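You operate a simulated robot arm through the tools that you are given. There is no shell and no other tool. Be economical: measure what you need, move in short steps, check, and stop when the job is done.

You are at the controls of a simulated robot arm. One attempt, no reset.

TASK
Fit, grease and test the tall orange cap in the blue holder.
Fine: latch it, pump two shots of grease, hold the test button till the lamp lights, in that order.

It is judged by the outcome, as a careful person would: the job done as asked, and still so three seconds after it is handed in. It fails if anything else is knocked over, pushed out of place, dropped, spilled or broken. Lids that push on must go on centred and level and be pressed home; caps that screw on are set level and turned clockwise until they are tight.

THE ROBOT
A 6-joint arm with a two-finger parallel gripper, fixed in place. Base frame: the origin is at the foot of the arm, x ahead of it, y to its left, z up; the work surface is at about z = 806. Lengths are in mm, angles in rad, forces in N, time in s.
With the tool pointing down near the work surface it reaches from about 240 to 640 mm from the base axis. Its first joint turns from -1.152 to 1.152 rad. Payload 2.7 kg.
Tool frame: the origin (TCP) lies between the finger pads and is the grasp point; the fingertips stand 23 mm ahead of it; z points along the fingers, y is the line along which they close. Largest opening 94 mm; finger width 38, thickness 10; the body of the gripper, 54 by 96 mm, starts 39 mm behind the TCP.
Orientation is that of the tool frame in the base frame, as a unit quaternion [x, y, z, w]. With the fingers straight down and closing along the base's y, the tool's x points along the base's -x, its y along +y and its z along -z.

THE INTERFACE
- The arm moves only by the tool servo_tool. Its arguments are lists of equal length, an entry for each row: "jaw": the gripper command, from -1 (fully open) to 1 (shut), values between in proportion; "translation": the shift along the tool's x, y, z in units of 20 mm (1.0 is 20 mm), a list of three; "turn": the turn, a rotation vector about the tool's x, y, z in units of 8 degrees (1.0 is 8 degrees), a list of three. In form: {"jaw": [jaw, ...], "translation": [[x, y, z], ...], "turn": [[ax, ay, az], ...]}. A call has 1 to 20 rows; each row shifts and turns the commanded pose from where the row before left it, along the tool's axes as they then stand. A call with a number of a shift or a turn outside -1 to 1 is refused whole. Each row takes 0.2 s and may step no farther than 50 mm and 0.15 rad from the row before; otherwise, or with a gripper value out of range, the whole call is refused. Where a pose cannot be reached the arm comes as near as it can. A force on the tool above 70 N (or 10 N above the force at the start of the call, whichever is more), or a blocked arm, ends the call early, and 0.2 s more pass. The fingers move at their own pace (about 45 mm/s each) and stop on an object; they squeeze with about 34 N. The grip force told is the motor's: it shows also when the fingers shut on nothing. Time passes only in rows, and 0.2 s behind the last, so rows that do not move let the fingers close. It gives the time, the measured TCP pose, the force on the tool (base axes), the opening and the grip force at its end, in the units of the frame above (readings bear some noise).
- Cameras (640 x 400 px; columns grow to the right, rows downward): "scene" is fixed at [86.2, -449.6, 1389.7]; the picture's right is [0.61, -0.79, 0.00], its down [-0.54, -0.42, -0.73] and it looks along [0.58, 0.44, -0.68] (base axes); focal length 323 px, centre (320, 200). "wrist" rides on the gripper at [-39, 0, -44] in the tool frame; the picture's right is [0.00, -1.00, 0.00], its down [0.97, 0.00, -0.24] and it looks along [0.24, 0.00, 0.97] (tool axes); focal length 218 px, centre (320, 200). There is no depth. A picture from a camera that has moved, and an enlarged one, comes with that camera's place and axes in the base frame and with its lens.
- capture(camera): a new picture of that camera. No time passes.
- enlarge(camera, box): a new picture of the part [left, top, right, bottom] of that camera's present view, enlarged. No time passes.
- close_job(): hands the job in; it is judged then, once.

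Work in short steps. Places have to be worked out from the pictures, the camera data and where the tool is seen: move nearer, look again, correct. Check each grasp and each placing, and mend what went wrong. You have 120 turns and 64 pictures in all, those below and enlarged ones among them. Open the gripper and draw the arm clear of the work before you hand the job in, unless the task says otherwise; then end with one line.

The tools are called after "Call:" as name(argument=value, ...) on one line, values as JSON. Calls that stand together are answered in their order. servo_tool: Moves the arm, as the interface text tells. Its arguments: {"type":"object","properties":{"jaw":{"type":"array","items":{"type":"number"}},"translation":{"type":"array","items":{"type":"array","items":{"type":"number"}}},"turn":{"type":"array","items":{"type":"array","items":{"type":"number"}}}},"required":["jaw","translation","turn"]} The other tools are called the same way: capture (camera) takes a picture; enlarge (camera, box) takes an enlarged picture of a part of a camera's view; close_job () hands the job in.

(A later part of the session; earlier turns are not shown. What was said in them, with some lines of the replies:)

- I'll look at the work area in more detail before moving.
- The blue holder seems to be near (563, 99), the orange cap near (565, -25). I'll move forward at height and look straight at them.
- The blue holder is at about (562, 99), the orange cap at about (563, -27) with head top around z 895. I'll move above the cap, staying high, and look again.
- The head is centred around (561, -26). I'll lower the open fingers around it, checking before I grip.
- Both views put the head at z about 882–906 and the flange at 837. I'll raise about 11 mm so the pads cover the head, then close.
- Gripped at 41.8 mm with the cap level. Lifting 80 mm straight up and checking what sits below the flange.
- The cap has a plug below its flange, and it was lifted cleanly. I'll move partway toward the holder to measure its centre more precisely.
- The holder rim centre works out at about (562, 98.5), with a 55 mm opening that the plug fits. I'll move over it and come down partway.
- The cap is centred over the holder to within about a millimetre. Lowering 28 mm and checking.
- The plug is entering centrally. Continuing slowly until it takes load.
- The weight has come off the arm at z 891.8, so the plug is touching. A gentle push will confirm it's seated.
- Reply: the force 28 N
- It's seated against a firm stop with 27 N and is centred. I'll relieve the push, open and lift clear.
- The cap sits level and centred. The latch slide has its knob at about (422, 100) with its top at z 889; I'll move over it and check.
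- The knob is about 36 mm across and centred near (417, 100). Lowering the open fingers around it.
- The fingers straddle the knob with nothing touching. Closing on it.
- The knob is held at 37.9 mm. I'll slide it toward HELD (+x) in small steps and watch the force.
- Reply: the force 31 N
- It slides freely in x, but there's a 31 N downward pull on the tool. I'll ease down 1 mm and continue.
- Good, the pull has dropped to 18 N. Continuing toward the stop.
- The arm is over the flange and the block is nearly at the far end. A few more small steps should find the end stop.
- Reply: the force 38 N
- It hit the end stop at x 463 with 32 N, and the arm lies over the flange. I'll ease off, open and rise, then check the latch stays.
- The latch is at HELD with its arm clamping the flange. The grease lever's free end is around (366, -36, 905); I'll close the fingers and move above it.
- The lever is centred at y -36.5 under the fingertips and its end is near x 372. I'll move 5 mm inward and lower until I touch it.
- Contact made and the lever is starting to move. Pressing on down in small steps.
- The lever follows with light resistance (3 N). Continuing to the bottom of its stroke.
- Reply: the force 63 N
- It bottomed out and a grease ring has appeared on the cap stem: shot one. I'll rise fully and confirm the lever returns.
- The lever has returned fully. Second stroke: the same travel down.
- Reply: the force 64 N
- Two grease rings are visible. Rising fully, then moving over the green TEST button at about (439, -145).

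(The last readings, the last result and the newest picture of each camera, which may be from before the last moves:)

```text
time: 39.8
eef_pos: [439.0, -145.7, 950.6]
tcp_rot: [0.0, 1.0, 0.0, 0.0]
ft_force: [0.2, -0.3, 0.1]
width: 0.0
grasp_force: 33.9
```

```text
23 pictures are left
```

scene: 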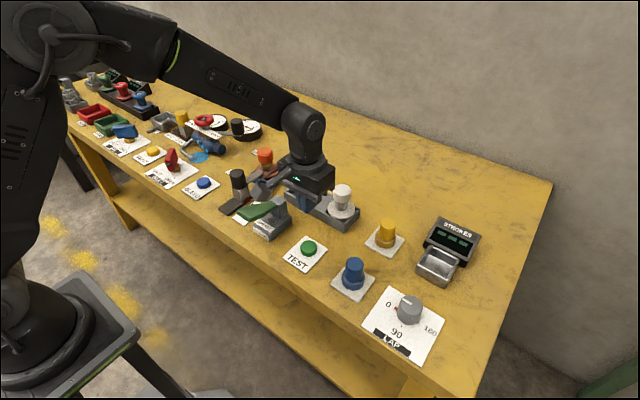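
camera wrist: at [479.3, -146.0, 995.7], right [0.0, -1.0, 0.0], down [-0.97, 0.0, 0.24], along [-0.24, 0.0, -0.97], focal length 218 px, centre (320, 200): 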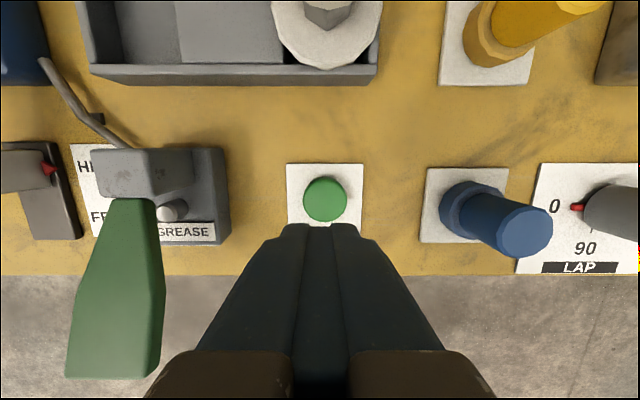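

The button is at about (436, -149). Adjusting and lowering to just above it.

Call:
servo_tool(jaw=[1, 1, 1, 1, 1, 1], translation=[[0.12, -0.17, 1], [0, 0, 1], [0, 0, 1], [0, 0, 1], [0, 0, 0.6], [0, 0, 0]], turn=[[0, 0, 0], [0, 0, 0], [0, 0, 0], [0, 0, 0], [0, 0, 0], [0, 0, 0]])

Call:
enlarge(camera="scene", box=[240, 160, 400, 260])

```text
time: 41.2
eef_pos: [435.4, -148.6, 857.9]
tcp_rot: [0.001, 1.0, 0.0, 0.0]
ft_force: [-0.3, -0.7, -0.5]
width: 0.1
grasp_force: 34.0
```

```text
4.00 times, centred on (320, 210) of scene
camera zoom: at [86.2, -449.6, 1389.7], right [0.61, -0.79, 0.0], down [-0.54, -0.42, -0.73], along [0.58, 0.44, -0.68], focal length 1292 px, centre (320, 160)
```

zoom: 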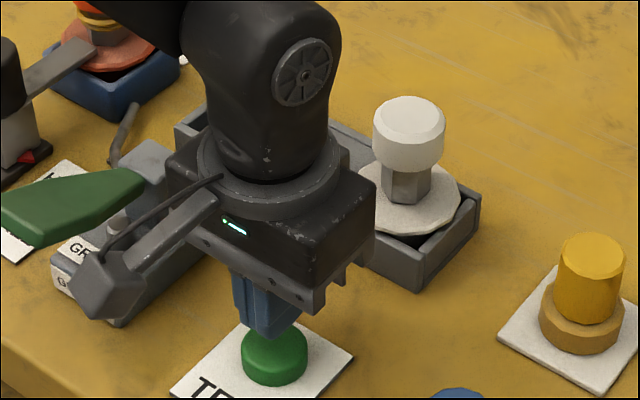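

The fingertips are over the button. Pressing down in small steps.

Call:
servo_tool(jaw=[1, 1, 1, 1, 1, 1], translation=[[0, 0, 0.25], [0, 0, 0.2], [0, 0, 0.2], [0, 0, 0.1], [0, 0, 0.1], [0, 0, 0]], turn=[[0, 0, 0], [0, 0, 0], [0, 0, 0], [0, 0, 0], [0, 0, 0], [0, 0, 0]])

Call:
enlarge(camera="scene", box=[220, 140, 380, 240])

```text
time: 42.6
eef_pos: [437.9, -149.3, 841.0]
tcp_rot: [0.001, 1.0, 0.001, 0.001]
ft_force: [-0.6, -0.1, 1.4]
width: 0.1
grasp_force: 33.9
```

```text
4.00 times, centred on (300, 190) of scene
camera zoom: at [86.2, -449.6, 1389.7], right [0.61, -0.79, 0.0], down [-0.54, -0.42, -0.73], along [0.58, 0.44, -0.68], focal length 1292 px, centre (400, 240)
```

zoom: 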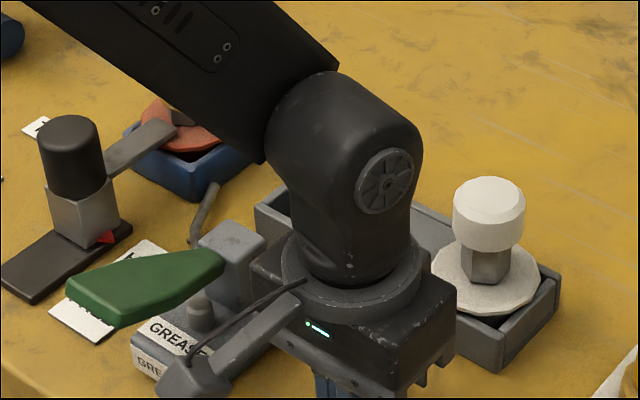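

The lamp is hidden behind the arm from here, and contact is only light (1.4 N). I'll press to the bottom and hold.

Call:
servo_tool(jaw=[1, 1, 1, 1, 1, 1, 1], translation=[[0, 0, 0.1], [0, 0, 0.1], [0, 0, 0.1], [0, 0, 0], [0, 0, 0], [0, 0, 0], [0, 0, 0]], turn=[[0, 0, 0], [0, 0, 0], [0, 0, 0], [0, 0, 0], [0, 0, 0], [0, 0, 0], [0, 0, 0]])

Call:
capture(camera="wrist")

```text
time: 44.2
eef_pos: [435.8, -148.5, 836.5]
tcp_rot: [0.0, 1.0, 0.0, 0.001]
ft_force: [1.5, 0.5, 2.8]
width: 0.3
grasp_force: 34.1
```

```text
20 pictures are left
camera wrist: at [476.7, -149.1, 880.8], right [0.0, -1.0, 0.0], down [-0.97, 0.0, 0.24], along [-0.24, 0.0, -0.97], focal length 218 px, centre (320, 200)
```

wrist: 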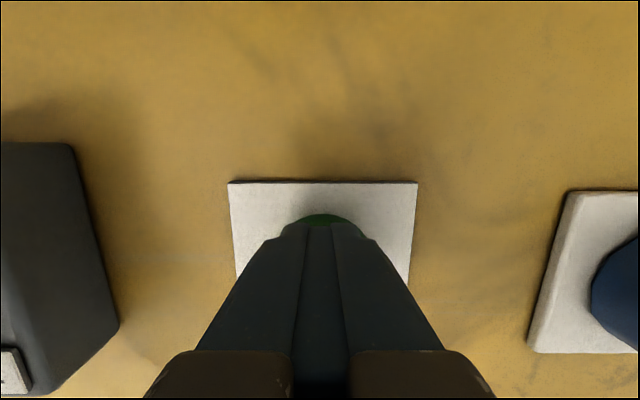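

Spring force is rising to 2.8 N; pressing on to the firm stop.

Call:
servo_tool(jaw=[1, 1, 1, 1, 1, 1], translation=[[0, 0, 0.1], [0, 0, 0.1], [0, 0, 0], [0, 0, 0], [0, 0, 0], [0, 0, 0]], turn=[[0, 0, 0], [0, 0, 0], [0, 0, 0], [0, 0, 0], [0, 0, 0], [0, 0, 0]])

Call:
capture(camera="scene")

```text
time: 45.6
eef_pos: [437.0, -148.7, 832.3]
tcp_rot: [0.0, 1.0, 0.0, 0.001]
ft_force: [-5.8, -2.3, 18.9]
width: 0.0
grasp_force: 34.1
```

```text
19 pictures are left
```

scene: 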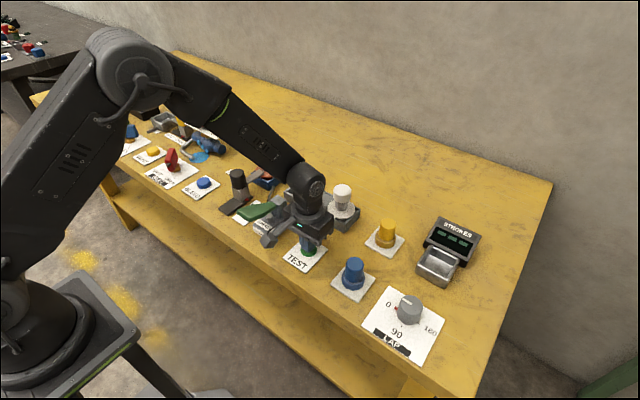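

It's at the firm stop (19 N), but the lamp is just hidden behind the forearm. I'll hold here for several seconds.

Call:
servo_tool(jaw=[1, 1, 1, 1, 1, 1, 1, 1, 1, 1, 1, 1, 1, 1, 1, 1, 1, 1, 1, 1], translation=[[0, 0, 0], [0, 0, 0], [0, 0, 0], [0, 0, 0], [0, 0, 0], [0, 0, 0], [0, 0, 0], [0, 0, 0], [0, 0, 0], [0, 0, 0], [0, 0, 0], [0, 0, 0], [0, 0, 0], [0, 0, 0], [0, 0, 0], [0, 0, 0], [0, 0, 0], [0, 0, 0], [0, 0, 0], [0, 0, 0]], turn=[[0, 0, 0], [0, 0, 0], [0, 0, 0], [0, 0, 0], [0, 0, 0], [0, 0, 0], [0, 0, 0], [0, 0, 0], [0, 0, 0], [0, 0, 0], [0, 0, 0], [0, 0, 0], [0, 0, 0], [0, 0, 0], [0, 0, 0], [0, 0, 0], [0, 0, 0], [0, 0, 0], [0, 0, 0], [0, 0, 0]])

Call:
enlarge(camera="scene", box=[240, 140, 320, 190])

```text
time: 49.8
eef_pos: [437.3, -148.4, 833.4]
tcp_rot: [0.0, 1.0, 0.0, 0.001]
ft_force: [-0.8, -3.1, 20.1]
width: 0.2
grasp_force: 34.1
```

```text
8.00 times, centred on (280, 165) of scene
camera zoom: at [85.9, -449.6, 1389.7], right [0.61, -0.79, 0.0], down [-0.54, -0.42, -0.73], along [0.58, 0.44, -0.68], focal length 2584 px, centre (640, 480)
```

zoom: 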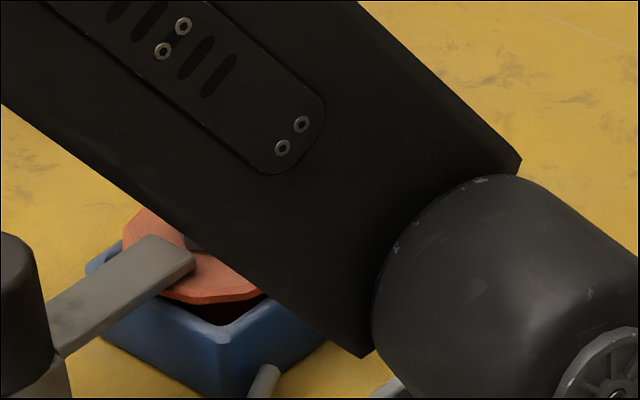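

The button is still held at 20 N. I'll keep it pressed while leaning the wrist back about 24°, which should uncover the lamp for the camera.

Call:
servo_tool(jaw=[1, 1, 1, 1, 1, 1, 1], translation=[[-0.2, 0, -0.05], [-0.2, 0, -0.06], [0, 0, -0.05], [0, 0, -0.05], [0, 0, -0.03], [0, 0, -0.03], [0, 0, 0]], turn=[[0, -0.5, 0], [0, -0.5, 0], [0, -0.5, 0], [0, -0.5, 0], [0, -0.5, 0], [0, -0.5, 0], [0, 0, 0]])

Call:
enlarge(camera="scene", box=[220, 130, 348, 210])

```text
time: 51.4
eef_pos: [444.5, -148.8, 838.3]
tcp_rot: [0.0, 0.978, 0.0, 0.21]
ft_force: [-5.3, 4.4, 16.8]
width: 0.0
grasp_force: 34.3
```

```text
5.00 times, centred on (284, 170) of scene
camera zoom: at [85.8, -449.4, 1389.8], right [0.61, -0.79, 0.0], down [-0.54, -0.42, -0.73], along [0.58, 0.44, -0.68], focal length 1615 px, centre (500, 350)
```

zoom: 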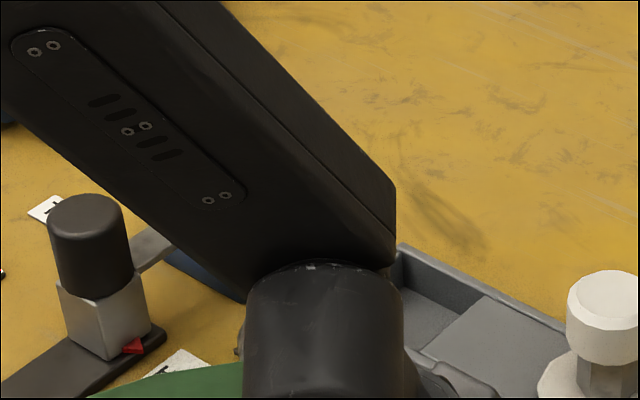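

The lamp is still just covered, and leaning further would bring the hand hardware close to the bench. It has been held at the stop for about 7 s, so I'll rise, straighten up and look at the lamp.

Call:
servo_tool(jaw=[1, 1, 1, 1, 1, 1, 1, 1, 1], translation=[[0, 0, -0.5], [0, 0, -1], [0, 0, -1], [0, 0, -1], [0, 0, -1], [0, -0.5, 0], [0, -1, 0], [0, -1, 0], [0, 0, 0]], turn=[[0, 0, 0], [0, 0, 0], [0, 1, 0], [0, 1, 0], [0, 1, 0], [0, 0, 0], [0, 0, 0], [0, 0, 0], [0, 0, 0]])

Call:
capture(camera="scene")

Call:
enlarge(camera="scene", box=[220, 130, 348, 210])

```text
time: 53.4
eef_pos: [415.5, -198.6, 921.7]
tcp_rot: [0.0, 1.0, 0.001, 0.0]
ft_force: [0.0, -1.0, 0.1]
width: 0.0
grasp_force: 34.0
```

```text
16 pictures are left
```

scene: 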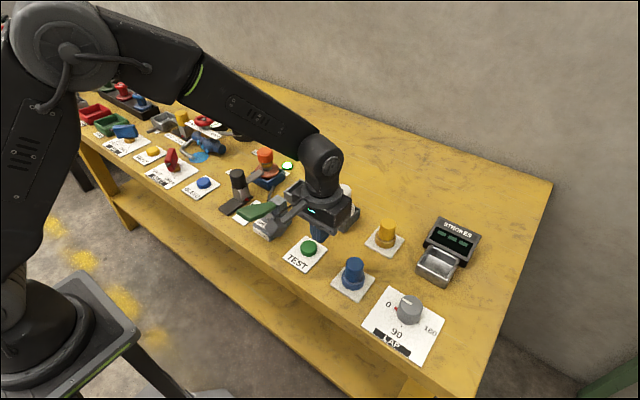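

```text
5.00 times, centred on (284, 170) of scene
camera zoom: at [86.2, -449.6, 1389.7], right [0.61, -0.79, 0.0], down [-0.54, -0.42, -0.73], along [0.58, 0.44, -0.68], focal length 1615 px, centre (500, 350)
```

zoom: 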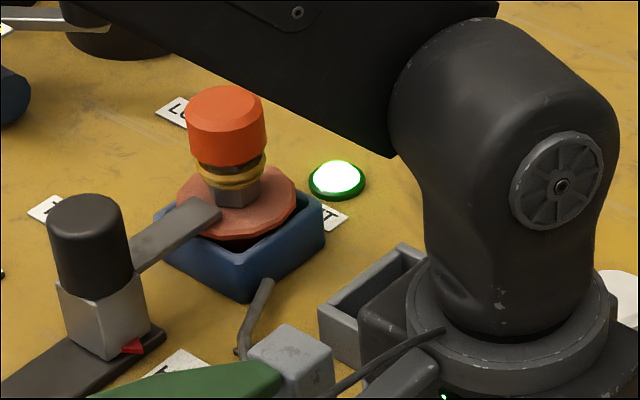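

The TIGHT lamp is lit, two grease rings show and the latch is at HELD. I'll rise, open the gripper and draw clear.

Call:
servo_tool(jaw=[1, 1, 1, 1, 0, -1, -1, -1, -1], translation=[[0, 0, -1], [0, 0, -1], [0, 0, -1], [0, 0, -1], [0, 0, -1], [0, 0, -1], [0.5, 0, -1], [0.5, 0, -1], [0, 0, 0]], turn=[[0, 0, 0], [0, 0, 0], [0, 0, 0], [0, 0, 0], [0, 0, 0], [0, 0, 0], [0, 0, 0], [0, 0, 0], [0, 0, 0]])

Call:
capture(camera="scene")

Call:
enlarge(camera="scene", box=[200, 120, 392, 240])

```text
time: 55.4
eef_pos: [396.4, -199.6, 1081.5]
tcp_rot: [0.0, 1.0, 0.001, 0.0]
ft_force: [0.4, 1.0, -0.4]
width: 93.9
grasp_force: 0.0
```

```text
14 pictures are left
```

scene: 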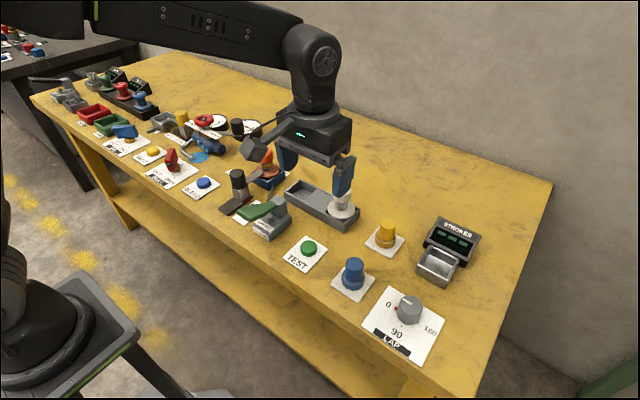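

```text
3.33 times, centred on (296, 180) of scene
camera zoom: at [86.2, -449.6, 1389.7], right [0.61, -0.79, 0.0], down [-0.54, -0.42, -0.73], along [0.58, 0.44, -0.68], focal length 1076 px, centre (400, 267)
```

zoom: 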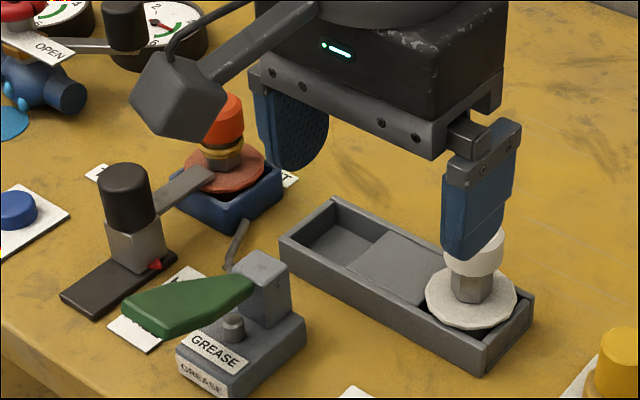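

Everything is in place, the gripper is open and the arm is clear, so I'm handing the job in.

Call:
close_job()

```text
The job is handed in.
```

The orange cap is seated in the blue holder and latched at HELD. It was greased with two shots, then tested: the lamp was hidden from the camera while I held the button, and was lit once I let go after about 7 s.
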